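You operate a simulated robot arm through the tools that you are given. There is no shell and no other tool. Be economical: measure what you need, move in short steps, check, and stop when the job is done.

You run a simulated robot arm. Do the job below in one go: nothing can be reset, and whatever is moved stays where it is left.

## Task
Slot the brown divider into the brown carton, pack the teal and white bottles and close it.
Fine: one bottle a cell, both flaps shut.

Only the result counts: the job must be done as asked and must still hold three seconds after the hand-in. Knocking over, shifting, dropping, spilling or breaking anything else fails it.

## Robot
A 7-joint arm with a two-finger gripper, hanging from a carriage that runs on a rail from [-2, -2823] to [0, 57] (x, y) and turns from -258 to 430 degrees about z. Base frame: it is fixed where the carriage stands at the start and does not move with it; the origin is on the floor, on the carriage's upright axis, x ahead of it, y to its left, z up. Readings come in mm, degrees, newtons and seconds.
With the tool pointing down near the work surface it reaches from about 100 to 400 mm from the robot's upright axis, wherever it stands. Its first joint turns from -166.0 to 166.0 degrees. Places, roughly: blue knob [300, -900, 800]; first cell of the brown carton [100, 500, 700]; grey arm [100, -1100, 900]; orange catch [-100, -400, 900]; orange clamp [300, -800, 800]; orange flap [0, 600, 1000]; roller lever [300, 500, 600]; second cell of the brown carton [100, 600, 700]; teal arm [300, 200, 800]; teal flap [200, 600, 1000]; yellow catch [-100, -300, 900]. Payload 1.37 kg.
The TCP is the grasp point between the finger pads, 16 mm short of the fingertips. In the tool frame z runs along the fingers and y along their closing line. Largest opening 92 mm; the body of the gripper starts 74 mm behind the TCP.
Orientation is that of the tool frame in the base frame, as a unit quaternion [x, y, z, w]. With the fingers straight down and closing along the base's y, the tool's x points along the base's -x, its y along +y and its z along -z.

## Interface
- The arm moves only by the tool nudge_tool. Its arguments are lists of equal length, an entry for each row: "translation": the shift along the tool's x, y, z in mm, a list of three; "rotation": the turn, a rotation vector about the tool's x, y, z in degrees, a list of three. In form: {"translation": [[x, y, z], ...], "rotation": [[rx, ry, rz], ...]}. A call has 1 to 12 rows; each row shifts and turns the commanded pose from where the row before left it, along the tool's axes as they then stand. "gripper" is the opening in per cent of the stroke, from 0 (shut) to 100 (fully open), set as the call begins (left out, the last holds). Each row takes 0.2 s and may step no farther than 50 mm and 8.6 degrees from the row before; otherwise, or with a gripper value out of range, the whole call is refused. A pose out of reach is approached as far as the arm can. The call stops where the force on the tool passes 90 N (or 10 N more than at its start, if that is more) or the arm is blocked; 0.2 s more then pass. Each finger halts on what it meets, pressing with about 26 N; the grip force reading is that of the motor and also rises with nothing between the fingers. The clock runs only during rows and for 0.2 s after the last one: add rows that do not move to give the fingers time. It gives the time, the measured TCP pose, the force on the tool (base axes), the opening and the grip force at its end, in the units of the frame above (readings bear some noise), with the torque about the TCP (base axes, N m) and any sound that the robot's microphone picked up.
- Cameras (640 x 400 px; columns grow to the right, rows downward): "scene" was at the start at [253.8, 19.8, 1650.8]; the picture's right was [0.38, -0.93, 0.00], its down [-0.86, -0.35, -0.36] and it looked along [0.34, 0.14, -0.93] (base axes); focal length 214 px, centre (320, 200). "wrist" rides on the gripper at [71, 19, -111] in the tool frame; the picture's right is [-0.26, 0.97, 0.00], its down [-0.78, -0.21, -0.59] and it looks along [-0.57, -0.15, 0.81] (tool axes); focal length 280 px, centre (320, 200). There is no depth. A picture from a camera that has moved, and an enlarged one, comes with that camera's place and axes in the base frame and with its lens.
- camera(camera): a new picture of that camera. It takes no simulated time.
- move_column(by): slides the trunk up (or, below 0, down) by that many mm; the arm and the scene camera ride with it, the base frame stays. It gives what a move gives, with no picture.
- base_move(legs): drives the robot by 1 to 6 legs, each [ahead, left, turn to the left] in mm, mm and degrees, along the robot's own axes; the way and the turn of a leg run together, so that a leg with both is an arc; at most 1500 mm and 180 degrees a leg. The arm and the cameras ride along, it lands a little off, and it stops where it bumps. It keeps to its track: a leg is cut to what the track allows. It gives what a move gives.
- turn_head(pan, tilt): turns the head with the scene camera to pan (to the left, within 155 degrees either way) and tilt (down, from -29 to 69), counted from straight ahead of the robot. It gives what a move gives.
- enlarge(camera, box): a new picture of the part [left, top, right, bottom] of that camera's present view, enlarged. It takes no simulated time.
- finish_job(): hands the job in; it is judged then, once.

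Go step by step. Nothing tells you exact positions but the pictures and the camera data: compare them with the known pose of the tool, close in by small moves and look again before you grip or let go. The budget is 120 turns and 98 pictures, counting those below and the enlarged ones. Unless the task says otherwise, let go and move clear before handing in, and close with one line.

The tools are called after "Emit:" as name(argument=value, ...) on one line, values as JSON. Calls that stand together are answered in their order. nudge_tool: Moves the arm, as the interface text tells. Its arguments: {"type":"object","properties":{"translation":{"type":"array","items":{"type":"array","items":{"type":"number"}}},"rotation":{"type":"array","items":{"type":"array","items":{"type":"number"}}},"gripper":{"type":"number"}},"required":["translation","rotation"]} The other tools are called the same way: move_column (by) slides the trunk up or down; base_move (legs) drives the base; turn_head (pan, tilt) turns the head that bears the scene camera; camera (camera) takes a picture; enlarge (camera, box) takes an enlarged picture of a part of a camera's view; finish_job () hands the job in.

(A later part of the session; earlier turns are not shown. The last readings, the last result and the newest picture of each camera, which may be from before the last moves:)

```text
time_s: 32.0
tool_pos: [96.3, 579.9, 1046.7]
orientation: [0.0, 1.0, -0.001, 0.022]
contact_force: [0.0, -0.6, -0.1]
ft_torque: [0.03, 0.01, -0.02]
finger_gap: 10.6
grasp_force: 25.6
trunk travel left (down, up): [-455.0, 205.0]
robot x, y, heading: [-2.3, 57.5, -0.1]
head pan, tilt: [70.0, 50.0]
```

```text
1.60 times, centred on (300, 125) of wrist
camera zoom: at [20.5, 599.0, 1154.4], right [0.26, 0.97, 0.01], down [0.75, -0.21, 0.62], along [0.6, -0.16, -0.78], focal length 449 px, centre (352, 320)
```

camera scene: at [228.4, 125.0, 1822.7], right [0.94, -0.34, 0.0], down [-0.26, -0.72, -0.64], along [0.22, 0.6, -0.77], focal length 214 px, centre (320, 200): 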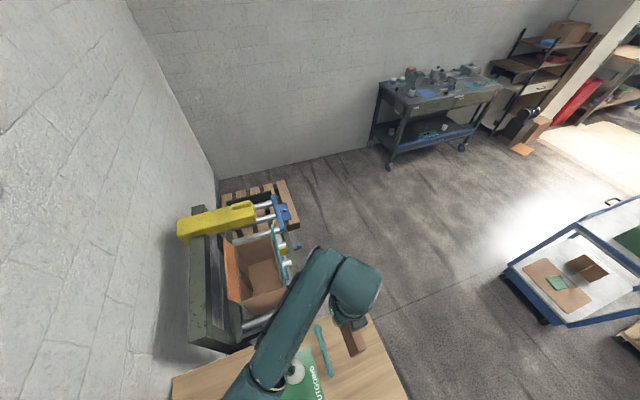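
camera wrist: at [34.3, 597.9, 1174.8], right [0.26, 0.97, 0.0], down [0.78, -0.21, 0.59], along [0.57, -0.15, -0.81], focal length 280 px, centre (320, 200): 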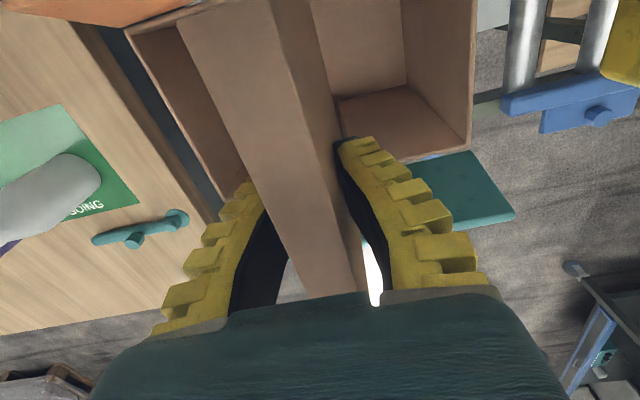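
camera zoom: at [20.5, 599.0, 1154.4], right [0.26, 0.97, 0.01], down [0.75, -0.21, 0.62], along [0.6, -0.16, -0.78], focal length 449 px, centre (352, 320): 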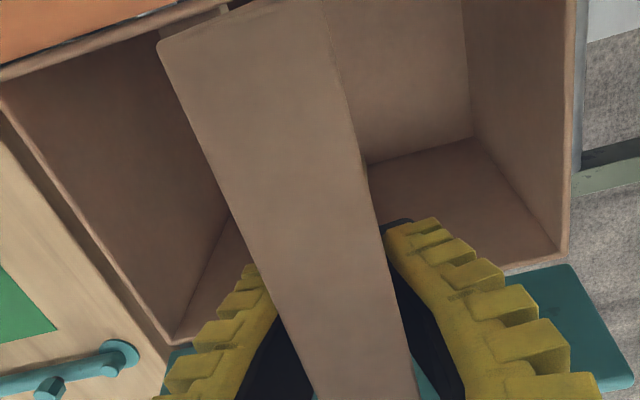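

The carton rolls freely on the rollers, so the roller lever is probably a brake. I'll lift the divider clear and see where the carton settles.

Emit:
nudge_tool(translation=[[0, 0, -25], [0, 0, -25], [0, 0, 0], [0, 0, 0], [0, 0, 0]], rotation=[[0, 0, 0], [0, 2.5, 0], [0, 0, 0], [0, 0, 0], [0, 0, 0]])

Emit:
enlarge(camera="scene", box=[180, 170, 340, 330])

Emit:
enlarge(camera="scene", box=[260, 200, 340, 290])

```text
time_s: 33.2
tool_pos: [92.9, 578.9, 1098.2]
orientation: [0.001, 1.0, 0.0, 0.0]
contact_force: [1.1, -0.1, -1.3]
ft_torque: [0.0, -0.02, 0.0]
finger_gap: 10.7
grasp_force: 25.9
trunk travel left (down, up): [-455.0, 205.0]
robot x, y, heading: [-2.0, 52.5, -0.2]
head pan, tilt: [70.0, 50.0]
```

```text
2.50 times, centred on (260, 250) of scene
camera zoom: at [228.4, 124.9, 1652.8], right [0.94, -0.34, 0.0], down [-0.26, -0.72, -0.64], along [0.22, 0.6, -0.77], focal length 536 px, centre (470, 75)
```

zoom: 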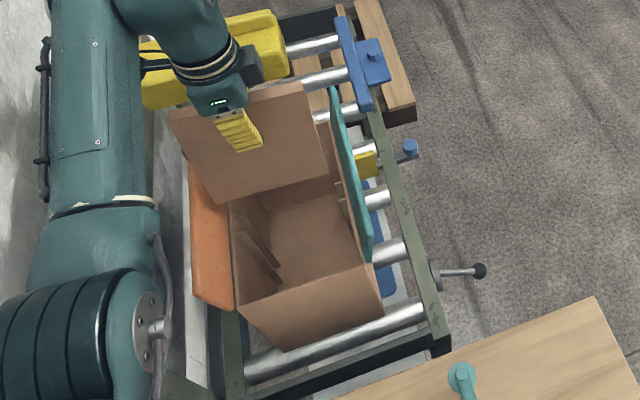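

```text
4.44 times, centred on (300, 245) of scene
camera zoom: at [228.4, 124.9, 1652.8], right [0.94, -0.34, 0.0], down [-0.26, -0.72, -0.64], along [0.22, 0.6, -0.77], focal length 953 px, centre (409, 0)
```

zoom: 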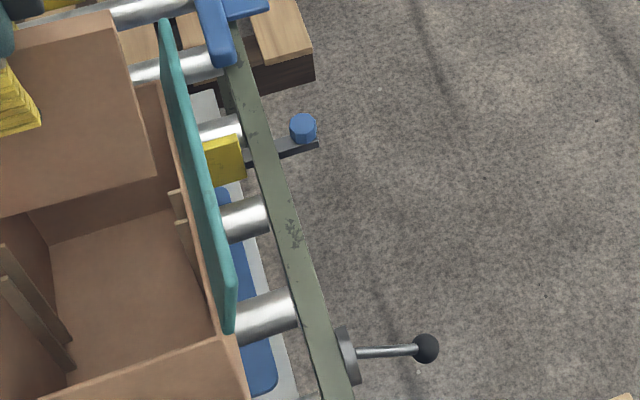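

Emit:
enlarge(camera="scene", box=[290, 255, 335, 295])

Emit:
camera(camera="wrist")

```text
10.00 times, centred on (312, 275) of scene
camera zoom: at [228.4, 124.9, 1652.8], right [0.94, -0.34, 0.0], down [-0.26, -0.72, -0.64], along [0.22, 0.6, -0.77], focal length 2145 px, centre (395, -550)
```

zoom: 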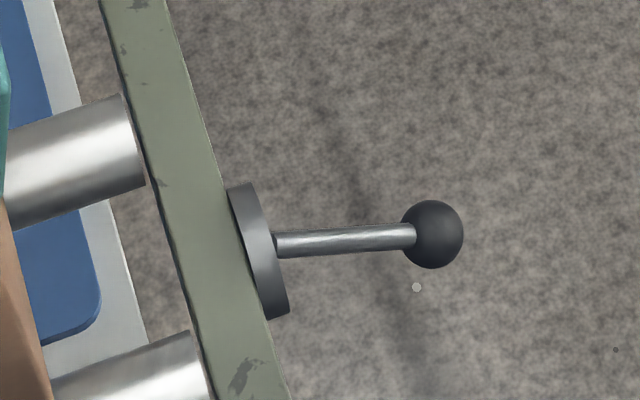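

```text
54 pictures are left
camera wrist: at [22.8, 599.1, 1208.9], right [0.26, 0.97, 0.0], down [0.78, -0.21, 0.59], along [0.57, -0.15, -0.81], focal length 280 px, centre (320, 200)
```

wrist: 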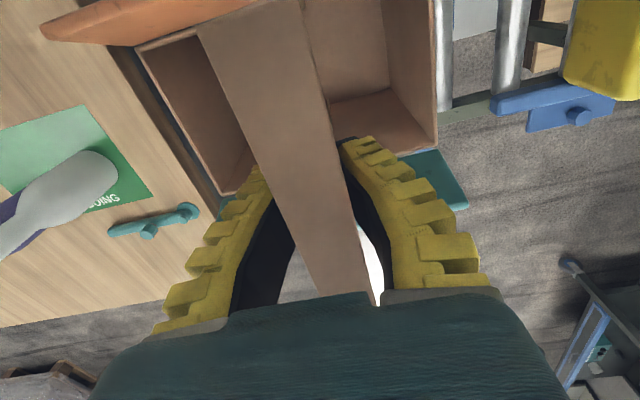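

The board has also twisted in the grip. I'll set it down on a free part of the table to square it and free the hand, then look at the roller lever.

Emit:
move_column(by=100)

Emit:
nudge_tool(translation=[[-23.9, -41.6, 0], [-23.9, -41.6, 0], [-23.9, -41.6, 0], [-23.9, -41.6, 0], [-23.9, -41.6, 0], [-23.9, -41.6, 0], [-23.9, -41.6, 0], [-23.9, -41.6, 0], [-23.9, -41.6, 0], [-23.9, -41.6, 0], [-23.9, -41.6, 0], [-23.9, -41.6, 0]], rotation=[[0, 0, 0], [0, 0, 0], [0, 0, 0], [0, 0, 0], [0, 0, 0], [0, 0, 0], [0, 0, 0], [0, 0, 0], [0, 0, 0], [0, 0, 0], [0, 0, 0], [0, 0, 0]])

Emit:
move_column(by=-240)

Emit:
camera(camera="scene")

```text
time_s: 34.5
tool_pos: [93.5, 579.2, 1198.4]
orientation: [0.001, 1.0, 0.0, 0.0]
contact_force: [-0.8, 0.5, -0.7]
ft_torque: [0.01, -0.01, 0.02]
finger_gap: 10.3
grasp_force: 25.8
trunk travel left (down, up): [-555.0, 105.0]
robot x, y, heading: [0.4, 51.3, -0.0]
head pan, tilt: [70.0, 50.0]
```

```text
time_s: 37.1
tool_pos: [381.4, 80.8, 1197.2]
orientation: [0.0, 1.0, 0.0, 0.0]
contact_force: [0.0, 0.4, -1.1]
ft_torque: [0.0, -0.01, 0.01]
finger_gap: 10.2
grasp_force: 26.0
trunk travel left (down, up): [-555.0, 105.0]
robot x, y, heading: [2.3, 54.4, -0.0]
head pan, tilt: [70.0, 50.0]
```

```text
time_s: 39.6
tool_pos: [380.4, 81.7, 958.7]
orientation: [0.0, 1.0, 0.0, -0.001]
contact_force: [0.0, 0.0, -0.9]
ft_torque: [0.01, 0.02, 0.01]
finger_gap: 10.1
grasp_force: 26.4
trunk travel left (down, up): [-315.0, 345.0]
robot x, y, heading: [-1.5, 58.7, -0.1]
head pan, tilt: [70.0, 50.0]
```

```text
53 pictures are left
camera scene: at [228.4, 125.0, 1512.8], right [0.94, -0.34, 0.0], down [-0.26, -0.72, -0.64], along [0.22, 0.6, -0.77], focal length 214 px, centre (320, 200)
```

scene: 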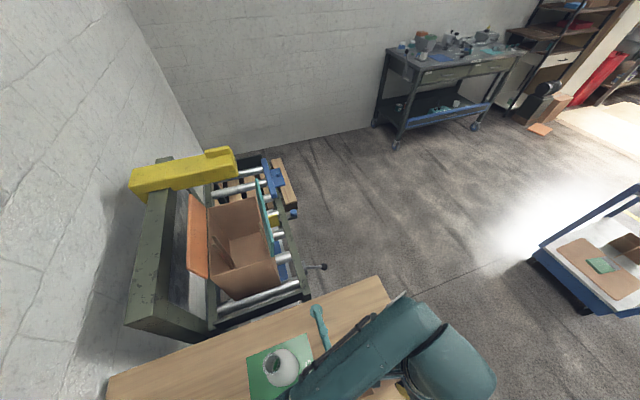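

I'll lower the board onto the table until it touches and squares itself.

Emit:
nudge_tool(translation=[[0, 0, 20], [0, 0, 8], [0, 0, 5], [0, 0, 3], [0, 0, 0]], rotation=[[0, 0, 0], [0, 0, 0], [0, 0, 0], [0, 0, 0], [0, 0, 0]])

Emit:
camera(camera="wrist")

```text
time_s: 40.8
tool_pos: [381.9, 81.2, 923.0]
orientation: [0.0, 1.0, 0.0, 0.001]
contact_force: [-5.0, -0.4, 16.1]
ft_torque: [-0.02, -0.51, -0.06]
finger_gap: 15.9
grasp_force: 26.2
trunk travel left (down, up): [-315.0, 345.0]
robot x, y, heading: [1.5, 52.7, -0.2]
head pan, tilt: [70.0, 50.0]
```

```text
52 pictures are left
camera wrist: at [310.0, 101.1, 1033.4], right [0.26, 0.96, 0.0], down [0.78, -0.21, 0.59], along [0.57, -0.15, -0.81], focal length 280 px, centre (320, 200)
```

wrist: 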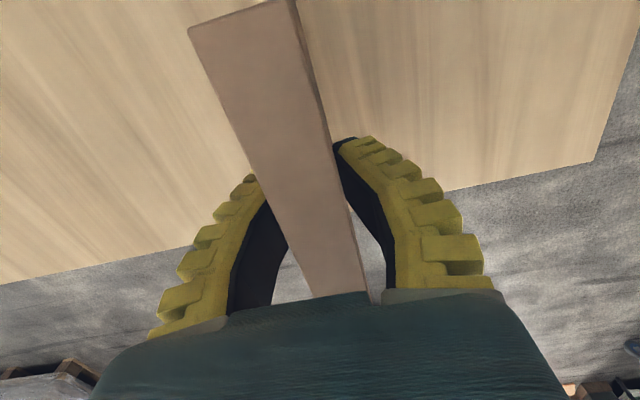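

The board leans about 3° in the grip. I'll level it by tilting the tool, then release.

Emit:
nudge_tool(translation=[[0, 0, -5], [0, 0, 0], [0, 0, 5], [0, 0, 1], [0, 0, 0]], rotation=[[0, 0, 0], [-3.3, 0, 0], [0, 0, 0], [0, 0, 0], [0, 0, 0]])

Emit:
camera(camera="wrist")

```text
time_s: 42.0
tool_pos: [380.6, 82.6, 921.0]
orientation: [0.001, 1.0, 0.028, 0.001]
contact_force: [-6.2, -0.9, 14.6]
ft_torque: [-0.01, -0.51, -0.04]
finger_gap: 15.9
grasp_force: 26.5
trunk travel left (down, up): [-315.0, 345.0]
robot x, y, heading: [2.6, 54.0, 0.3]
head pan, tilt: [70.0, 50.0]
```

```text
51 pictures are left
camera wrist: at [309.7, 95.0, 1033.2], right [0.26, 0.96, 0.06], down [0.78, -0.25, 0.58], along [0.57, -0.11, -0.81], focal length 280 px, centre (320, 200)
```

wrist: 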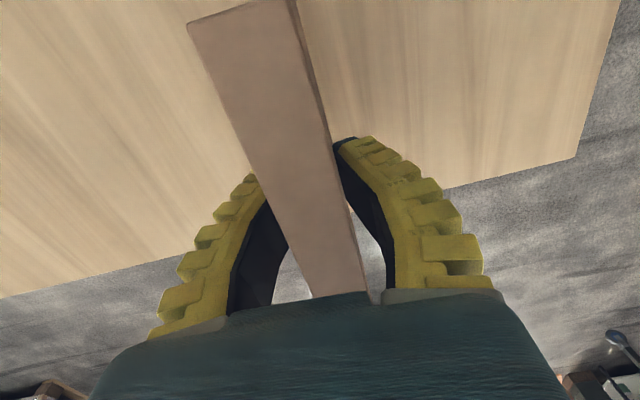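

Emit:
nudge_tool(translation=[[0, 0, 0], [0, 0, 0], [0, 0, 0]], rotation=[[0, 0, 0], [0, 0, 0], [0, 0, 0]], gripper=32)

Emit:
nudge_tool(translation=[[0, 0, 0], [0, 0, 0], [0, 0, 0], [0, 0, 0]], rotation=[[3.3, 0, 0], [0, 0, 0], [0, 0, 0], [0, 0, 0]], gripper=100)

Emit:
camera(camera="wrist")

```text
time_s: 42.8
tool_pos: [379.5, 82.2, 920.0]
orientation: [0.0, 1.0, 0.028, 0.001]
contact_force: [0.6, -0.8, 0.0]
ft_torque: [-0.03, 0.01, -0.01]
finger_gap: 33.2
grasp_force: 2.6
trunk travel left (down, up): [-315.0, 345.0]
robot x, y, heading: [-2.7, 54.4, -0.1]
head pan, tilt: [70.0, 50.0]
```

```text
time_s: 43.8
tool_pos: [380.9, 81.8, 920.0]
orientation: [0.0, 1.0, 0.0, 0.0]
contact_force: [-0.5, 0.3, 1.0]
ft_torque: [-0.01, 0.01, 0.0]
finger_gap: 92.0
grasp_force: 0.0
trunk travel left (down, up): [-315.0, 345.0]
robot x, y, heading: [-1.1, 54.3, -0.1]
head pan, tilt: [70.0, 50.0]
```

```text
50 pictures are left
camera wrist: at [309.8, 101.6, 1031.5], right [0.26, 0.97, 0.0], down [0.78, -0.21, 0.59], along [0.57, -0.15, -0.81], focal length 280 px, centre (320, 200)
```

wrist: 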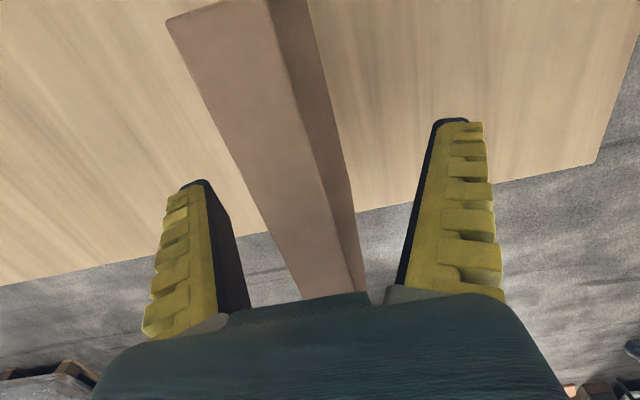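

The divider stands upright on the table. The lever is too low to reach safely past the bottles, so I'll re-measure the slot with the empty wrist camera, using the exact camera angles, and insert with accurate alignment.

Emit:
move_column(by=205)

Emit:
nudge_tool(translation=[[25.5, 41.2, 0], [25.5, 41.2, 0], [25.5, 41.2, 0], [25.5, 41.2, 0], [25.5, 41.2, 0], [25.5, 41.2, 0], [25.5, 41.2, 0], [25.5, 41.2, 0], [25.5, 41.2, 0], [25.5, 41.2, 0], [25.5, 41.2, 0], [0, 0, 0]], rotation=[[0, 0, 0], [0, 0, 0], [0, 0, 0], [0, 0, 0], [0, 0, 0], [0, 0, 0], [0, 0, 0], [0, 0, 0], [0, 0, 0], [0, 0, 0], [0, 0, 0], [0, 0, 0]])

Emit:
enlarge(camera="wrist", box=[200, 0, 520, 200])

```text
time_s: 46.0
tool_pos: [380.8, 82.2, 1126.0]
orientation: [0.0, 1.0, 0.0, 0.0]
contact_force: [0.1, 0.4, 0.1]
ft_torque: [-0.01, -0.01, 0.01]
finger_gap: 91.8
grasp_force: 0.0
trunk travel left (down, up): [-520.0, 140.0]
robot x, y, heading: [1.2, 54.5, -0.3]
head pan, tilt: [70.0, 50.0]
```

```text
time_s: 48.6
tool_pos: [99.9, 535.1, 1125.8]
orientation: [0.0, 1.0, 0.0, 0.0]
contact_force: [0.5, -0.3, -0.2]
ft_torque: [-0.03, 0.0, -0.01]
finger_gap: 92.0
grasp_force: 0.1
trunk travel left (down, up): [-520.0, 140.0]
robot x, y, heading: [-1.1, 57.5, 0.2]
head pan, tilt: [70.0, 50.0]
```

```text
2.00 times, centred on (360, 100) of wrist
camera zoom: at [29.1, 554.5, 1236.3], right [0.26, 0.96, 0.0], down [0.78, -0.21, 0.59], along [0.57, -0.15, -0.81], focal length 561 px, centre (240, 400)
```

zoom: 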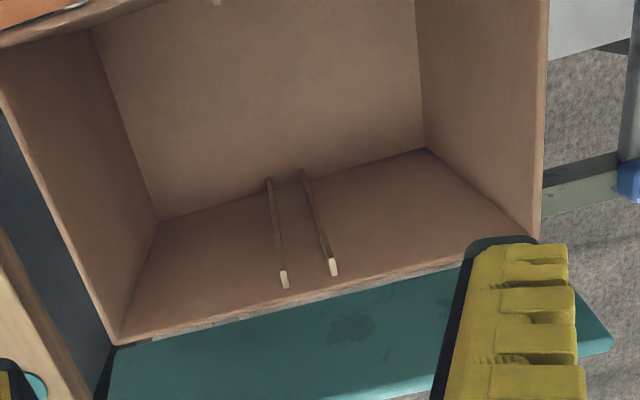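

The slot mid is now y≈559.2, walls x≈17–181, and rib tops z≈912. I'll go back and regrip the divider, centred.

Emit:
nudge_tool(translation=[[-25.5, -41.2, 0], [-25.5, -41.2, 0], [-25.5, -41.2, 0], [-25.5, -41.2, 0], [-25.5, -41.2, 0], [-25.5, -41.2, 0], [-25.5, -41.2, 0], [-25.5, -41.2, 0], [-25.5, -41.2, 0], [-25.5, -41.2, 0], [-25.5, -41.2, 0], [0, -4.7, 0]], rotation=[[0, 0, 0], [0, 0, 0], [0, 0, 0], [0, 0, 0], [0, 0, 0], [0, 0, 0], [0, 0, 0], [0, 0, 0], [0, 0, 0], [0, 0, 0], [0, 0, 0], [0, 0, 0]])

Emit:
move_column(by=-200)

Emit:
camera(camera="wrist")

```text
time_s: 51.2
tool_pos: [381.3, 77.7, 1125.6]
orientation: [0.0, 1.0, -0.001, 0.0]
contact_force: [0.2, 0.4, -0.9]
ft_torque: [0.02, 0.01, 0.02]
finger_gap: 91.9
grasp_force: 0.0
trunk travel left (down, up): [-520.0, 140.0]
robot x, y, heading: [-3.0, 53.5, -0.2]
head pan, tilt: [70.0, 50.0]
```

```text
time_s: 53.4
tool_pos: [381.9, 78.2, 925.0]
orientation: [0.001, 1.0, 0.0, 0.0]
contact_force: [-0.7, 0.7, -0.9]
ft_torque: [0.01, 0.0, 0.01]
finger_gap: 92.0
grasp_force: 0.0
trunk travel left (down, up): [-320.0, 340.0]
robot x, y, heading: [-1.9, 50.3, 0.2]
head pan, tilt: [70.0, 50.0]
```

```text
48 pictures are left
camera wrist: at [309.9, 96.8, 1036.7], right [0.26, 0.97, 0.0], down [0.78, -0.21, 0.59], along [0.57, -0.15, -0.81], focal length 280 px, centre (320, 200)
```

wrist: 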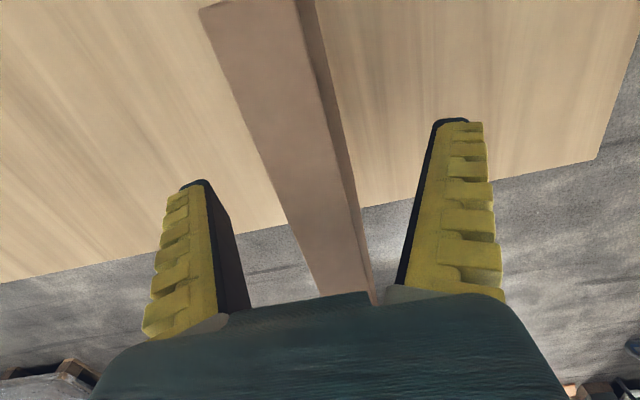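

Emit:
nudge_tool(translation=[[0, 0, 0], [0, 0, 0], [0, 0, 0], [0, 0, 0], [0, 0, 0], [0, 0, 0]], rotation=[[0, 0, 0], [0, 0, 0], [0, 0, 0], [0, 0, 0], [0, 0, 0], [0, 0, 0]], gripper=0)

Emit:
camera(camera="wrist")

```text
time_s: 54.8
tool_pos: [381.0, 77.7, 925.3]
orientation: [0.001, 1.0, 0.0, 0.0]
contact_force: [-3.7, 0.8, 12.3]
ft_torque: [0.01, 0.13, -0.04]
finger_gap: 14.1
grasp_force: 25.7
trunk travel left (down, up): [-320.0, 340.0]
robot x, y, heading: [0.4, 52.9, -0.2]
head pan, tilt: [70.0, 50.0]
```

```text
47 pictures are left
camera wrist: at [310.0, 97.0, 1037.1], right [0.26, 0.96, 0.0], down [0.78, -0.21, 0.59], along [0.57, -0.15, -0.81], focal length 280 px, centre (320, 200)
```

wrist: 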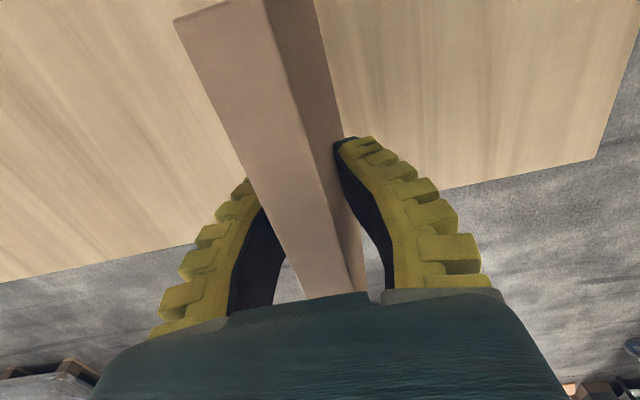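

The grip re-centred the board. I'll lift it and carry it over the slot again.

Emit:
move_column(by=280)

Emit:
nudge_tool(translation=[[23.5, 40, 0], [23.5, 40, 0], [23.5, 40, 0], [23.5, 40, 0], [23.5, 40, 0], [23.5, 40, 0], [23.5, 40, 0], [23.5, 40, 0], [23.5, 40, 0], [23.5, 40, 0], [23.5, 40, 0], [23.5, 40, 0]], rotation=[[0, 0, 0], [0, 0, 0], [0, 0, 0], [0, 0, 0], [0, 0, 0], [0, 0, 0], [0, 0, 0], [0, 0, 0], [0, 0, 0], [0, 0, 0], [0, 0, 0], [0, 0, 0]])

Emit:
move_column(by=-150)

Emit:
enlarge(camera="scene", box=[220, 220, 290, 280])

Emit:
camera(camera="wrist")

```text
time_s: 57.6
tool_pos: [380.6, 78.5, 1205.4]
orientation: [-0.001, 1.0, -0.001, 0.0]
contact_force: [0.4, 0.2, -1.7]
ft_torque: [-0.02, 0.01, 0.0]
finger_gap: 10.0
grasp_force: 26.5
trunk travel left (down, up): [-600.0, 60.0]
robot x, y, heading: [-2.2, 54.2, -0.1]
head pan, tilt: [70.0, 50.0]
```

```text
time_s: 60.2
tool_pos: [99.7, 557.4, 1205.3]
orientation: [0.0, 1.0, -0.002, -0.001]
contact_force: [1.0, -0.3, -1.4]
ft_torque: [0.04, 0.03, 0.0]
finger_gap: 9.9
grasp_force: 25.8
trunk travel left (down, up): [-600.0, 60.0]
robot x, y, heading: [0.3, 54.6, 0.1]
head pan, tilt: [70.0, 50.0]
```

```text
time_s: 62.0
tool_pos: [99.5, 557.8, 1056.1]
orientation: [0.0, 1.0, 0.0, 0.0]
contact_force: [-0.7, 0.4, -1.0]
ft_torque: [0.0, 0.03, 0.0]
finger_gap: 9.8
grasp_force: 26.2
trunk travel left (down, up): [-450.0, 210.0]
robot x, y, heading: [2.0, 51.0, -0.2]
head pan, tilt: [70.0, 50.0]
```

```text
6.67 times, centred on (255, 250) of scene
camera zoom: at [228.4, 125.0, 1647.8], right [0.94, -0.34, 0.0], down [-0.26, -0.72, -0.64], along [0.22, 0.6, -0.77], focal length 1430 px, centre (753, -133)
```

zoom: 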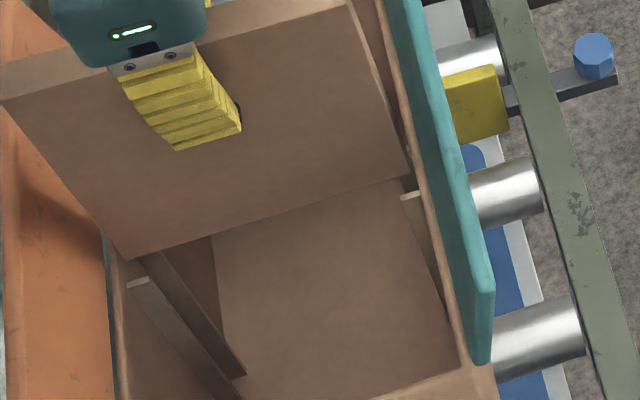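

```text
45 pictures are left
camera wrist: at [28.0, 577.3, 1166.5], right [0.26, 0.97, 0.0], down [0.78, -0.21, 0.59], along [0.57, -0.15, -0.81], focal length 280 px, centre (320, 200)
```

wrist: 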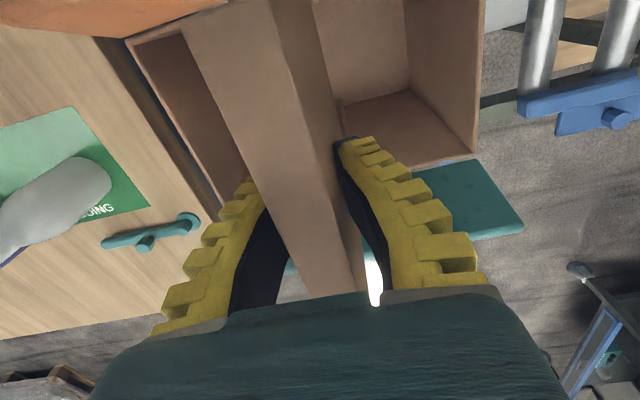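

By scene and wrist measurements the board is within about 2 mm of the slot centre. I'll shift -1 mm in y and go down in small steps.

Emit:
nudge_tool(translation=[[0, -1, 5], [0, 0, 5], [0, 0, 5], [0, 0, 5], [0, 0, 0]], rotation=[[0, 0, 0], [0, 0, 0], [0, 0, 0], [0, 0, 0], [0, 0, 0]])

Emit:
enlarge(camera="scene", box=[220, 220, 290, 280])

```text
time_s: 63.2
tool_pos: [97.6, 557.4, 1034.4]
orientation: [0.001, 1.0, -0.001, 0.0]
contact_force: [0.0, 0.5, 0.6]
ft_torque: [-0.01, 0.0, 0.0]
finger_gap: 10.0
grasp_force: 25.6
trunk travel left (down, up): [-450.0, 210.0]
robot x, y, heading: [-0.8, 52.4, 0.0]
head pan, tilt: [70.0, 50.0]
```

```text
6.67 times, centred on (255, 250) of scene
camera zoom: at [228.4, 124.9, 1647.8], right [0.94, -0.34, 0.0], down [-0.26, -0.72, -0.64], along [0.22, 0.6, -0.77], focal length 1430 px, centre (753, -133)
```

zoom: 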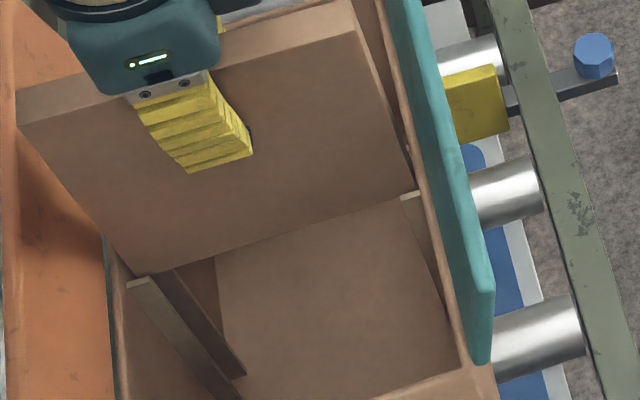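

No contact yet and the edge seems to be entering. I'll continue slowly.

Emit:
nudge_tool(translation=[[0, 0, 5], [0, 0, 5], [0, 0, 5], [0, 0, 0]], rotation=[[0, 0, 0], [0, 0, 0], [0, 0, 0], [0, 0, 0]])

Emit:
enlarge(camera="scene", box=[220, 220, 290, 280])

```text
time_s: 64.2
tool_pos: [98.2, 557.7, 1020.3]
orientation: [0.001, 1.0, 0.0, 0.0]
contact_force: [0.4, -0.2, -0.5]
ft_torque: [0.01, 0.01, 0.0]
finger_gap: 10.0
grasp_force: 26.0
trunk travel left (down, up): [-450.0, 210.0]
robot x, y, heading: [-1.6, 54.3, -0.2]
head pan, tilt: [70.0, 50.0]
```

```text
6.67 times, centred on (255, 250) of scene
camera zoom: at [228.4, 124.9, 1647.8], right [0.94, -0.34, 0.0], down [-0.26, -0.72, -0.64], along [0.22, 0.6, -0.77], focal length 1430 px, centre (753, -133)
```

zoom: 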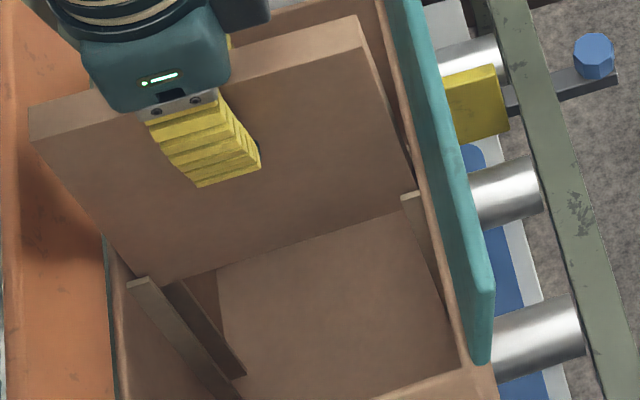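

The board is sliding between the ribs with no force. I'll continue down with the column.

Emit:
move_column(by=-50)

Emit:
move_column(by=-70)

Emit:
enlarge(camera="scene", box=[160, 130, 320, 290])

```text
time_s: 65.1
tool_pos: [99.4, 555.6, 969.9]
orientation: [0.0, 1.0, -0.001, 0.0]
contact_force: [0.2, -0.2, -0.8]
ft_torque: [-0.03, 0.01, -0.03]
finger_gap: 10.0
grasp_force: 26.0
trunk travel left (down, up): [-400.0, 260.0]
robot x, y, heading: [-1.2, 53.1, 0.1]
head pan, tilt: [70.0, 50.0]
```

```text
time_s: 66.2
tool_pos: [98.9, 556.6, 900.6]
orientation: [0.0, 1.0, 0.0, 0.0]
contact_force: [-0.5, 0.2, -1.0]
ft_torque: [0.01, 0.0, 0.03]
finger_gap: 9.6
grasp_force: 26.3
trunk travel left (down, up): [-330.0, 330.0]
robot x, y, heading: [-0.4, 52.9, -0.1]
head pan, tilt: [70.0, 50.0]
```

```text
2.50 times, centred on (240, 210) of scene
camera zoom: at [228.4, 125.0, 1527.8], right [0.94, -0.34, 0.0], down [-0.26, -0.72, -0.64], along [0.22, 0.6, -0.77], focal length 536 px, centre (520, 175)
```

zoom: 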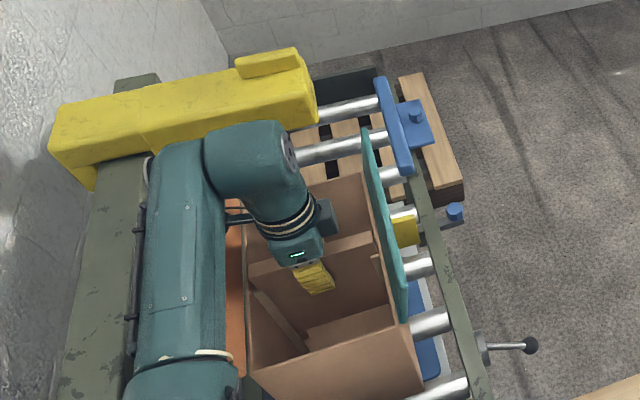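

Emit:
nudge_tool(translation=[[0, 0, 20], [0, 0, 20], [0, 0, 20], [0, 0, 20], [0, 0, 0]], rotation=[[0, 0, 0], [0, 0, 0], [0, 0, 0], [0, 0, 0], [0, 0, 0]])

Emit:
enlarge(camera="scene", box=[160, 130, 320, 290])

```text
time_s: 67.4
tool_pos: [100.9, 564.2, 825.7]
orientation: [0.0, 1.0, 0.007, 0.001]
contact_force: [3.8, 0.7, 36.7]
ft_torque: [0.52, 3.0, 0.19]
finger_gap: 21.6
grasp_force: 26.5
trunk travel left (down, up): [-330.0, 330.0]
robot x, y, heading: [2.3, 56.3, 0.0]
head pan, tilt: [70.0, 50.0]
```

```text
2.50 times, centred on (240, 210) of scene
camera zoom: at [228.8, 126.5, 1528.4], right [0.94, -0.34, 0.0], down [-0.26, -0.72, -0.64], along [0.22, 0.61, -0.76], focal length 536 px, centre (520, 175)
```

zoom: 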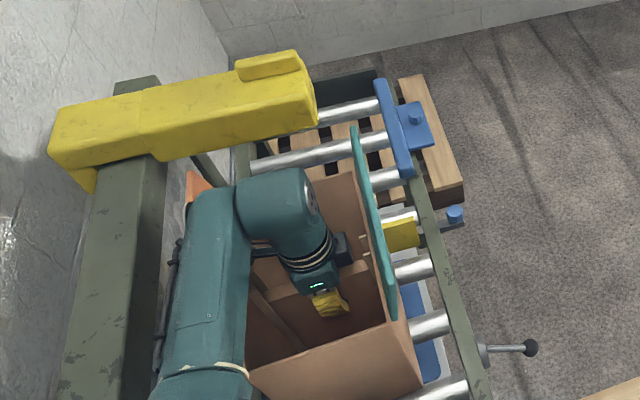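

The floor of the carton works out at about z 690, so the divider has bottomed. I'll ease off, release and look.

Emit:
nudge_tool(translation=[[0, 0, -5], [0, 0, 0], [0, 0, 0]], rotation=[[0, 0, 0], [0, 0, 0], [0, 0, 0]])

Emit:
nudge_tool(translation=[[0, 0, 0], [0, 0, 0], [0, 0, 0], [0, 0, 0]], rotation=[[0, 0, 0], [0, 0, 0], [0, 0, 0], [0, 0, 0]], gripper=60)

Emit:
nudge_tool(translation=[[0, 0, -20], [0, 0, -30], [0, 0, -30], [0, 0, -40], [0, 0, 0]], rotation=[[0, 0, 0], [0, 0, 0], [0, 0, 0], [0, 0, 0], [0, 0, 0]])

Emit:
move_column(by=200)

Emit:
camera(camera="wrist")

```text
time_s: 68.2
tool_pos: [99.7, 558.5, 826.8]
orientation: [0.0, 1.0, 0.0, 0.001]
contact_force: [4.7, -0.7, 22.0]
ft_torque: [0.05, 1.7, -0.13]
finger_gap: 20.0
grasp_force: 25.5
trunk travel left (down, up): [-330.0, 330.0]
robot x, y, heading: [-1.1, 50.6, 0.0]
head pan, tilt: [70.0, 50.0]
```

```text
time_s: 69.2
tool_pos: [97.0, 556.7, 826.0]
orientation: [0.0, 1.0, 0.0, 0.0]
contact_force: [2.2, -0.2, -1.1]
ft_torque: [0.01, 0.16, -0.03]
finger_gap: 57.8
grasp_force: 2.1
trunk travel left (down, up): [-330.0, 330.0]
robot x, y, heading: [-0.6, 53.2, 0.1]
head pan, tilt: [70.0, 50.0]
```

```text
time_s: 70.4
tool_pos: [98.7, 556.7, 945.7]
orientation: [0.0, 1.0, 0.0, -0.001]
contact_force: [0.0, -0.1, 0.6]
ft_torque: [0.0, 0.0, 0.0]
finger_gap: 57.6
grasp_force: 2.0
trunk travel left (down, up): [-330.0, 330.0]
robot x, y, heading: [-1.3, 53.9, -0.3]
head pan, tilt: [70.0, 50.0]
```

```text
time_s: 72.6
tool_pos: [98.6, 556.9, 1145.0]
orientation: [-0.001, 1.0, 0.0, 0.0]
contact_force: [0.1, -0.5, 0.4]
ft_torque: [0.01, -0.02, -0.05]
finger_gap: 58.1
grasp_force: 1.8
trunk travel left (down, up): [-530.0, 130.0]
robot x, y, heading: [-0.4, 53.3, 0.2]
head pan, tilt: [70.0, 50.0]
```

```text
40 pictures are left
camera wrist: at [27.6, 576.1, 1256.5], right [0.26, 0.97, 0.0], down [0.78, -0.21, 0.59], along [0.57, -0.15, -0.81], focal length 280 px, centre (320, 200)
```

wrist: 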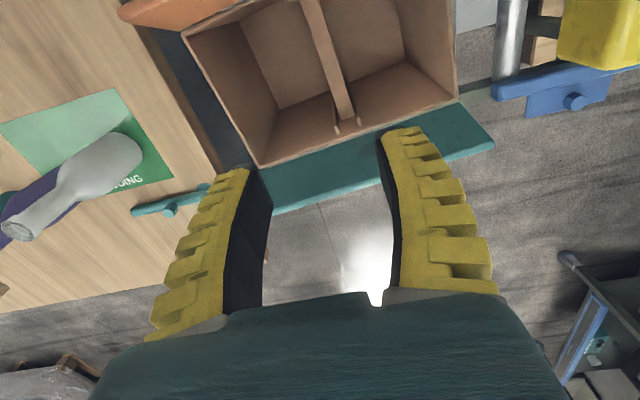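

The divider is slotted in. By stereo, the white bottle's mouth is at about (153, 177, 1004) and the teal's at about (202, -101, 1000). I'll move over the white one.

Emit:
nudge_tool(translation=[[-6.8, -47.5, 0], [-6.8, -47.5, 0], [-6.8, -47.5, 0], [-6.8, -47.5, 0], [-6.8, -47.5, 0], [-6.8, -47.5, 0], [-6.8, -47.5, 0], [-6.8, -47.5, 0], [0, 0, 20], [0, 0, 20], [0, 0, 20], [0, 0, 0]], rotation=[[0, 0, 0], [0, 0, 0], [0, 0, 0], [0, 0, 0], [0, 0, 0], [0, 0, 0], [0, 0, 0], [0, 0, 0], [0, 0, 0], [0, 0, 0], [0, 0, 0], [0, 0, 0]], gripper=100)

Emit:
camera(camera="wrist")

```text
time_s: 75.2
tool_pos: [152.3, 176.7, 1084.8]
orientation: [0.0, 1.0, -0.001, 0.0]
contact_force: [0.7, 0.4, 0.4]
ft_torque: [-0.01, 0.03, -0.01]
finger_gap: 91.8
grasp_force: 0.0
trunk travel left (down, up): [-530.0, 130.0]
robot x, y, heading: [-3.1, 53.7, 0.1]
head pan, tilt: [70.0, 50.0]
```

```text
39 pictures are left
camera wrist: at [82.3, 195.7, 1195.9], right [0.26, 0.97, 0.0], down [0.78, -0.21, 0.59], along [0.57, -0.15, -0.81], focal length 280 px, centre (320, 200)
```

wrist: 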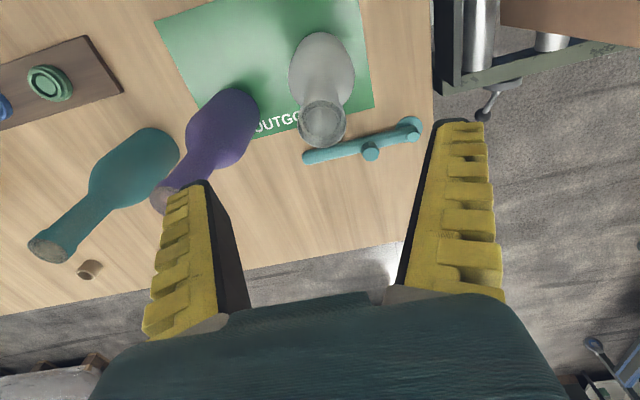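

The tool is aligned with the white bottle's mouth to within 2 mm. I'll descend around the neck and look before gripping.

Emit:
nudge_tool(translation=[[0, 1.5, 26], [0, 0, 26], [0, 0, 26], [0, 0, 26], [0, 0, 26], [0, 0, 0]], rotation=[[0, 0, 0], [0, 0, 0], [0, 0, 0], [0, 0, 0], [0, 0, 0], [0, 0, 0]])

Emit:
camera(camera="wrist")

```text
time_s: 76.6
tool_pos: [153.8, 178.9, 954.9]
orientation: [-0.001, 1.0, 0.0, 0.0]
contact_force: [0.5, -0.3, 0.2]
ft_torque: [0.02, -0.04, 0.04]
finger_gap: 91.8
grasp_force: 0.0
trunk travel left (down, up): [-530.0, 130.0]
robot x, y, heading: [2.5, 55.7, 0.0]
head pan, tilt: [70.0, 50.0]
```

```text
38 pictures are left
camera wrist: at [82.6, 197.7, 1066.2], right [0.26, 0.97, 0.0], down [0.78, -0.21, 0.59], along [0.57, -0.15, -0.81], focal length 280 px, centre (320, 200)
```

wrist: 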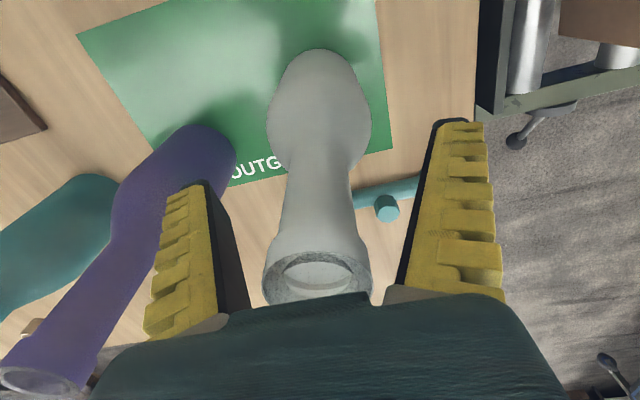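

Emit:
nudge_tool(translation=[[0, 0, 0], [0, 0, 0], [0, 0, 0], [0, 0, 0], [0, 0, 0], [0, 0, 0]], rotation=[[0, 0, 0], [0, 0, 0], [0, 0, 0], [0, 0, 0], [0, 0, 0], [0, 0, 0]], gripper=0)

Emit:
nudge_tool(translation=[[0, 0, -15], [0, 0, -25], [0, 0, -40], [0, 0, -40], [0, 0, -40], [0, 0, 0]], rotation=[[0, 0, 0], [0, 0, 0], [0, 0, 0], [0, 0, 0], [0, 0, 0], [0, 0, 0]])

Emit:
camera(camera="wrist")

```text
time_s: 78.0
tool_pos: [152.9, 178.6, 956.2]
orientation: [0.001, 1.0, 0.0, 0.0]
contact_force: [-4.2, -0.4, 5.7]
ft_torque: [-0.02, 0.39, 0.07]
finger_gap: 21.0
grasp_force: 26.0
trunk travel left (down, up): [-530.0, 130.0]
robot x, y, heading: [-1.6, 53.2, 0.1]
head pan, tilt: [70.0, 50.0]
```

```text
time_s: 79.4
tool_pos: [152.5, 178.1, 1115.0]
orientation: [-0.001, 1.0, 0.0, 0.0]
contact_force: [0.0, -0.2, -2.4]
ft_torque: [0.05, 0.01, 0.0]
finger_gap: 15.4
grasp_force: 26.1
trunk travel left (down, up): [-530.0, 130.0]
robot x, y, heading: [-1.8, 52.5, -0.3]
head pan, tilt: [70.0, 50.0]
```

```text
37 pictures are left
camera wrist: at [83.1, 196.8, 1226.4], right [0.26, 0.97, 0.0], down [0.78, -0.21, 0.59], along [0.57, -0.15, -0.81], focal length 280 px, centre (320, 200)
```

wrist: 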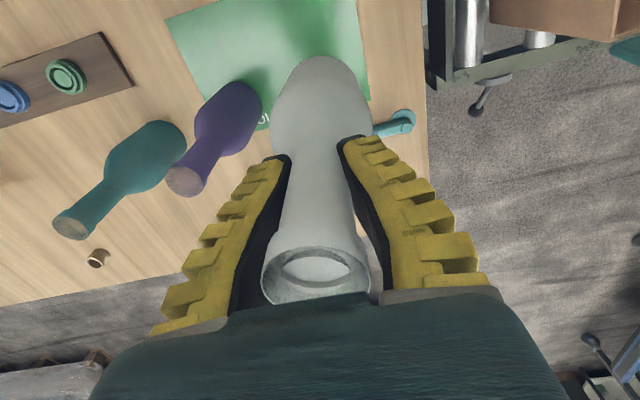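

The white bottle is held. The last view suggests the carton has turned a few degrees, so I'll raise the column and re-measure it with the scene camera.

Emit:
move_column(by=110)

Emit:
enlarge(camera="scene", box=[190, 180, 320, 310])

```text
time_s: 80.8
tool_pos: [153.9, 179.0, 1225.3]
orientation: [0.0, 1.0, 0.0, 0.0]
contact_force: [0.0, -0.3, -3.4]
ft_torque: [0.02, -0.01, -0.01]
finger_gap: 15.2
grasp_force: 26.2
trunk travel left (down, up): [-640.0, 20.0]
robot x, y, heading: [-1.0, 51.5, -0.2]
head pan, tilt: [70.0, 50.0]
```

```text
3.08 times, centred on (255, 245) of scene
camera zoom: at [228.3, 124.9, 1837.7], right [0.94, -0.34, 0.0], down [-0.26, -0.72, -0.64], along [0.22, 0.6, -0.77], focal length 660 px, centre (520, 62)
```

zoom: 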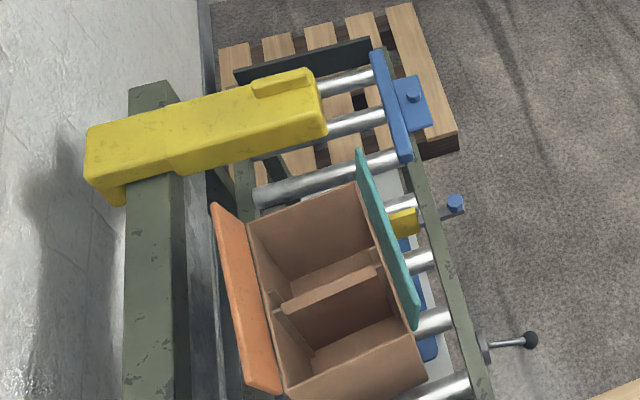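

The carton is turned about 4.3°, centred at (93, 573); far cell (88, 640), near cell (99, 506). The forearm ran right over the orange flap earlier, so I'll turn the carriage to face the carton and have the arm come straight in.

Emit:
nudge_tool(translation=[[-36.5, -31.2, 0], [-36.5, -31.2, 0], [-36.5, -31.2, 0], [-36.5, -31.2, 0], [0, 0, 0]], rotation=[[0, 0, 0], [0, 0, 0], [0, 0, 0], [0, 0, 0], [0, 0, 0]])

Emit:
base_move(legs=[[0, 0, 94.3]])

Emit:
turn_head(pan=0, tilt=60)

Emit:
camera(camera="scene")

```text
time_s: 82.0
tool_pos: [300.3, 53.6, 1225.0]
orientation: [0.0, 1.0, 0.0, 0.0]
contact_force: [-0.5, -0.3, -3.4]
ft_torque: [-0.01, 0.0, 0.03]
finger_gap: 15.2
grasp_force: 26.2
trunk travel left (down, up): [-640.0, 20.0]
robot x, y, heading: [-0.2, 55.4, 0.1]
head pan, tilt: [70.0, 50.0]
```

```text
time_s: 86.4
tool_pos: [-17.5, 355.9, 1225.0]
orientation: [0.73, -0.683, 0.0, 0.0]
contact_force: [-0.1, -0.4, -3.3]
ft_torque: [-0.01, -0.02, 0.0]
finger_gap: 14.9
grasp_force: 25.8
trunk travel left (down, up): [-640.0, 20.0]
robot x, y, heading: [-0.5, 54.6, 93.6]
head pan, tilt: [70.0, 50.0]
```

```text
time_s: 87.8
tool_pos: [-17.8, 354.5, 1225.9]
orientation: [0.73, -0.684, 0.0, 0.0]
contact_force: [0.2, 0.8, -3.4]
ft_torque: [-0.04, -0.01, -0.01]
finger_gap: 14.5
grasp_force: 26.2
trunk travel left (down, up): [-640.0, 20.0]
robot x, y, heading: [4.0, 53.9, 93.9]
head pan, tilt: [0.0, 60.0]
```

```text
35 pictures are left
camera scene: at [-15.5, 318.6, 1825.2], right [1.0, 0.07, 0.0], down [0.06, -0.86, -0.5], along [-0.03, 0.5, -0.87], focal length 214 px, centre (320, 200)
```

scene: 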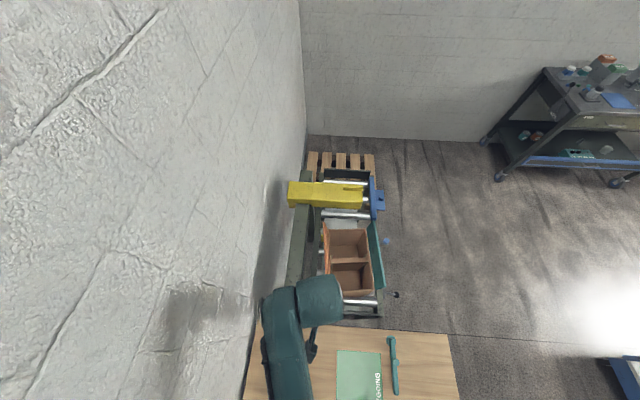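

The camera now looks straight down on the carton. I'll move the bottle over the far cell and check.

Emit:
nudge_tool(translation=[[-39.6, -17.7, 0], [-39.6, -17.7, 0], [-39.6, -17.7, 0], [-39.6, -17.7, 0], [-39.6, -17.7, 0], [-39.6, -17.7, 0], [-39.6, -17.7, 0], [0, 0, 0], [0, 0, 0]], rotation=[[0, 0, 0], [0, 0, 0], [0, 0, 0], [0, 0, 0], [0, 0, 0], [0, 0, 0], [0, 0, 0], [0, 0, 0], [0, 0, 0]])

Emit:
enlarge(camera="scene", box=[250, 160, 430, 320])

```text
time_s: 89.8
tool_pos: [86.5, 639.5, 1223.9]
orientation: [0.73, -0.684, -0.001, -0.001]
contact_force: [0.5, 0.1, -4.1]
ft_torque: [0.01, 0.02, 0.01]
finger_gap: 14.5
grasp_force: 26.2
trunk travel left (down, up): [-640.0, 20.0]
robot x, y, heading: [1.4, 52.1, 93.9]
head pan, tilt: [0.0, 60.0]
```

```text
2.50 times, centred on (340, 240) of scene
camera zoom: at [-15.4, 318.7, 1825.3], right [1.0, 0.07, 0.0], down [0.06, -0.86, -0.5], along [-0.03, 0.5, -0.87], focal length 536 px, centre (270, 100)
```

zoom: 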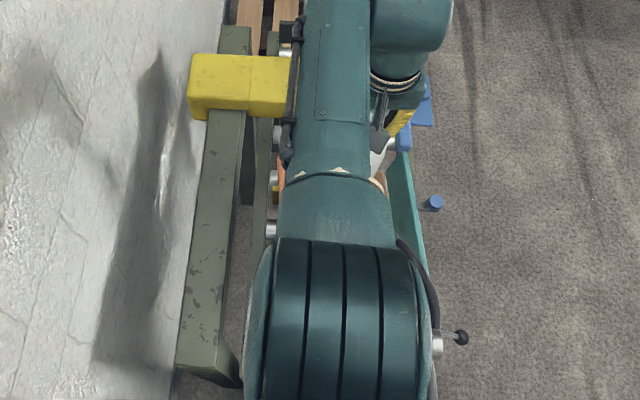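

The arm now lies straight above the carton between the flaps. I'll test lowering with the arm itself, staying above the rim, to see the reach and how the elbow behaves.

Emit:
nudge_tool(translation=[[0, 0, 25], [0, 0, 25], [0, 0, 25], [0, 0, 25], [0, 0, 0]], rotation=[[0, 0, 0], [0, 0, 0], [0, 0, 0], [0, 0, 0], [0, 0, 0]])

Emit:
enlarge(camera="scene", box=[250, 160, 430, 320])

Emit:
camera(camera="wrist")

```text
time_s: 91.0
tool_pos: [83.9, 608.6, 1134.8]
orientation: [0.731, -0.683, 0.0, -0.001]
contact_force: [-0.5, -0.1, -3.8]
ft_torque: [-0.01, 0.01, 0.03]
finger_gap: 14.6
grasp_force: 25.7
out of reach, approached as far as the arm can: row 1, 2, 3, 4
trunk travel left (down, up): [-640.0, 20.0]
robot x, y, heading: [-1.2, 52.0, 93.8]
head pan, tilt: [0.0, 60.0]
```

```text
2.50 times, centred on (340, 240) of scene
camera zoom: at [-15.4, 318.6, 1825.2], right [1.0, 0.07, 0.0], down [0.06, -0.86, -0.5], along [-0.03, 0.5, -0.87], focal length 536 px, centre (270, 100)
```

zoom: 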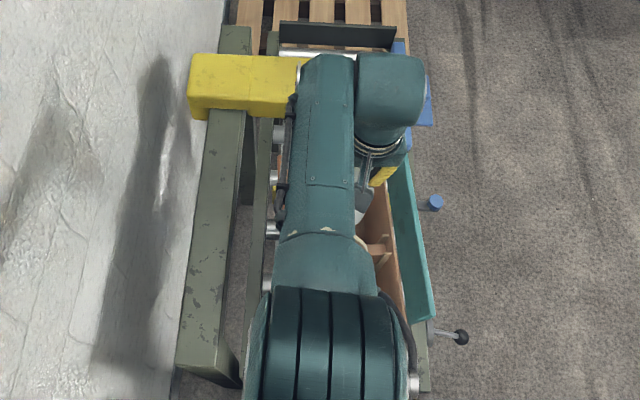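

```text
32 pictures are left
camera wrist: at [69.9, 537.0, 1245.8], right [-0.98, 0.2, 0.0], down [0.16, 0.79, 0.59], along [0.12, 0.58, -0.81], focal length 280 px, centre (320, 200)
```

wrist: 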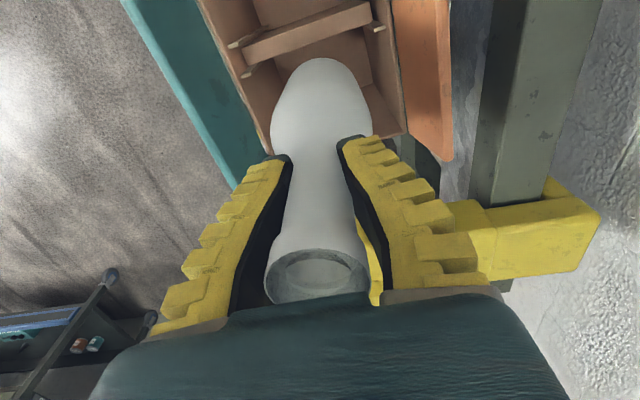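

Lower down, the arm cannot reach the far cell. Since the carton rolls freely, I'll put the white bottle in the near cell and use it to draw the carton toward me; first I'll go back up and over the near cell.

Emit:
nudge_tool(translation=[[0, 0, -33], [0, 0, -33], [0, 0, -34], [45, -3.1, 0], [45, -3.1, 0], [45, -3.1, 0], [0, 0, 0]], rotation=[[0, 0, 0], [0, 0, 0], [0, 0, 0], [0, 0, 0], [0, 0, 0], [0, 0, 0], [0, 0, 0]])

Emit:
enlarge(camera="scene", box=[270, 190, 430, 330])

```text
time_s: 92.6
tool_pos: [104.4, 474.0, 1236.4]
orientation: [0.73, -0.683, 0.0, 0.001]
contact_force: [0.5, -0.5, -3.5]
ft_torque: [-0.03, -0.02, 0.03]
finger_gap: 14.9
grasp_force: 26.4
trunk travel left (down, up): [-640.0, 20.0]
robot x, y, heading: [-2.0, 52.8, 93.8]
head pan, tilt: [0.0, 60.0]
```

```text
2.86 times, centred on (350, 260) of scene
camera zoom: at [-15.5, 318.6, 1825.2], right [1.0, 0.07, 0.0], down [0.06, -0.86, -0.5], along [-0.03, 0.5, -0.87], focal length 613 px, centre (234, 29)
```

zoom: 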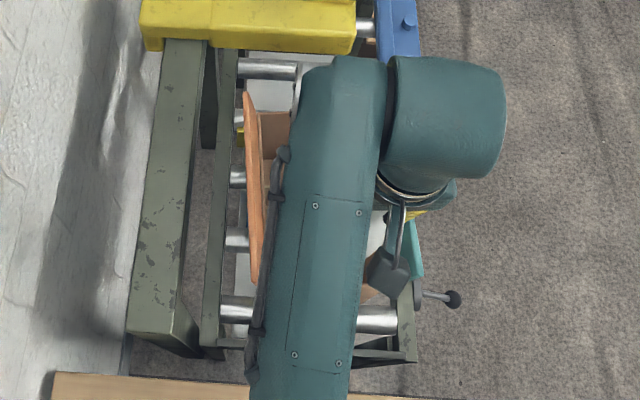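

Emit:
nudge_tool(translation=[[-32, 2, 0], [0, 0, 0]], rotation=[[0, 0, 0], [0, 0, 0]])

Emit:
move_column(by=-130)

Emit:
camera(camera="wrist")

```text
time_s: 93.2
tool_pos: [99.9, 506.5, 1236.4]
orientation: [0.73, -0.684, 0.0, -0.001]
contact_force: [-0.7, 1.0, -3.2]
ft_torque: [-0.04, -0.01, 0.02]
finger_gap: 14.8
grasp_force: 26.0
trunk travel left (down, up): [-640.0, 20.0]
robot x, y, heading: [0.6, 52.0, 94.0]
head pan, tilt: [0.0, 60.0]
```

```text
time_s: 94.8
tool_pos: [99.6, 505.7, 1106.7]
orientation: [0.73, -0.684, 0.0, 0.0]
contact_force: [0.2, -0.4, -4.3]
ft_torque: [-0.02, 0.0, 0.0]
finger_gap: 14.9
grasp_force: 26.6
trunk travel left (down, up): [-510.0, 150.0]
robot x, y, heading: [-3.7, 52.7, 93.8]
head pan, tilt: [0.0, 60.0]
```

```text
30 pictures are left
camera wrist: at [85.3, 435.1, 1216.9], right [-0.98, 0.2, 0.0], down [0.16, 0.79, 0.59], along [0.12, 0.58, -0.81], focal length 280 px, centre (320, 200)
```

wrist: 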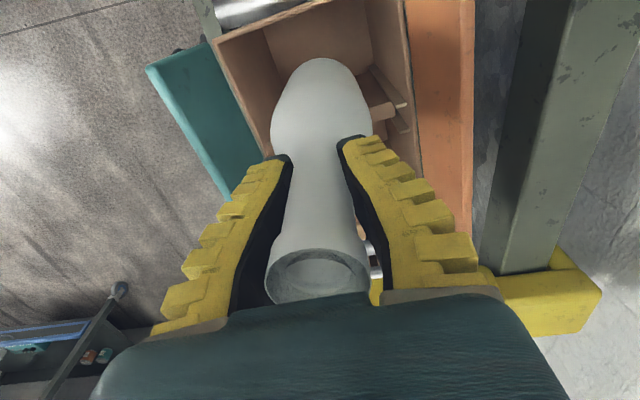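

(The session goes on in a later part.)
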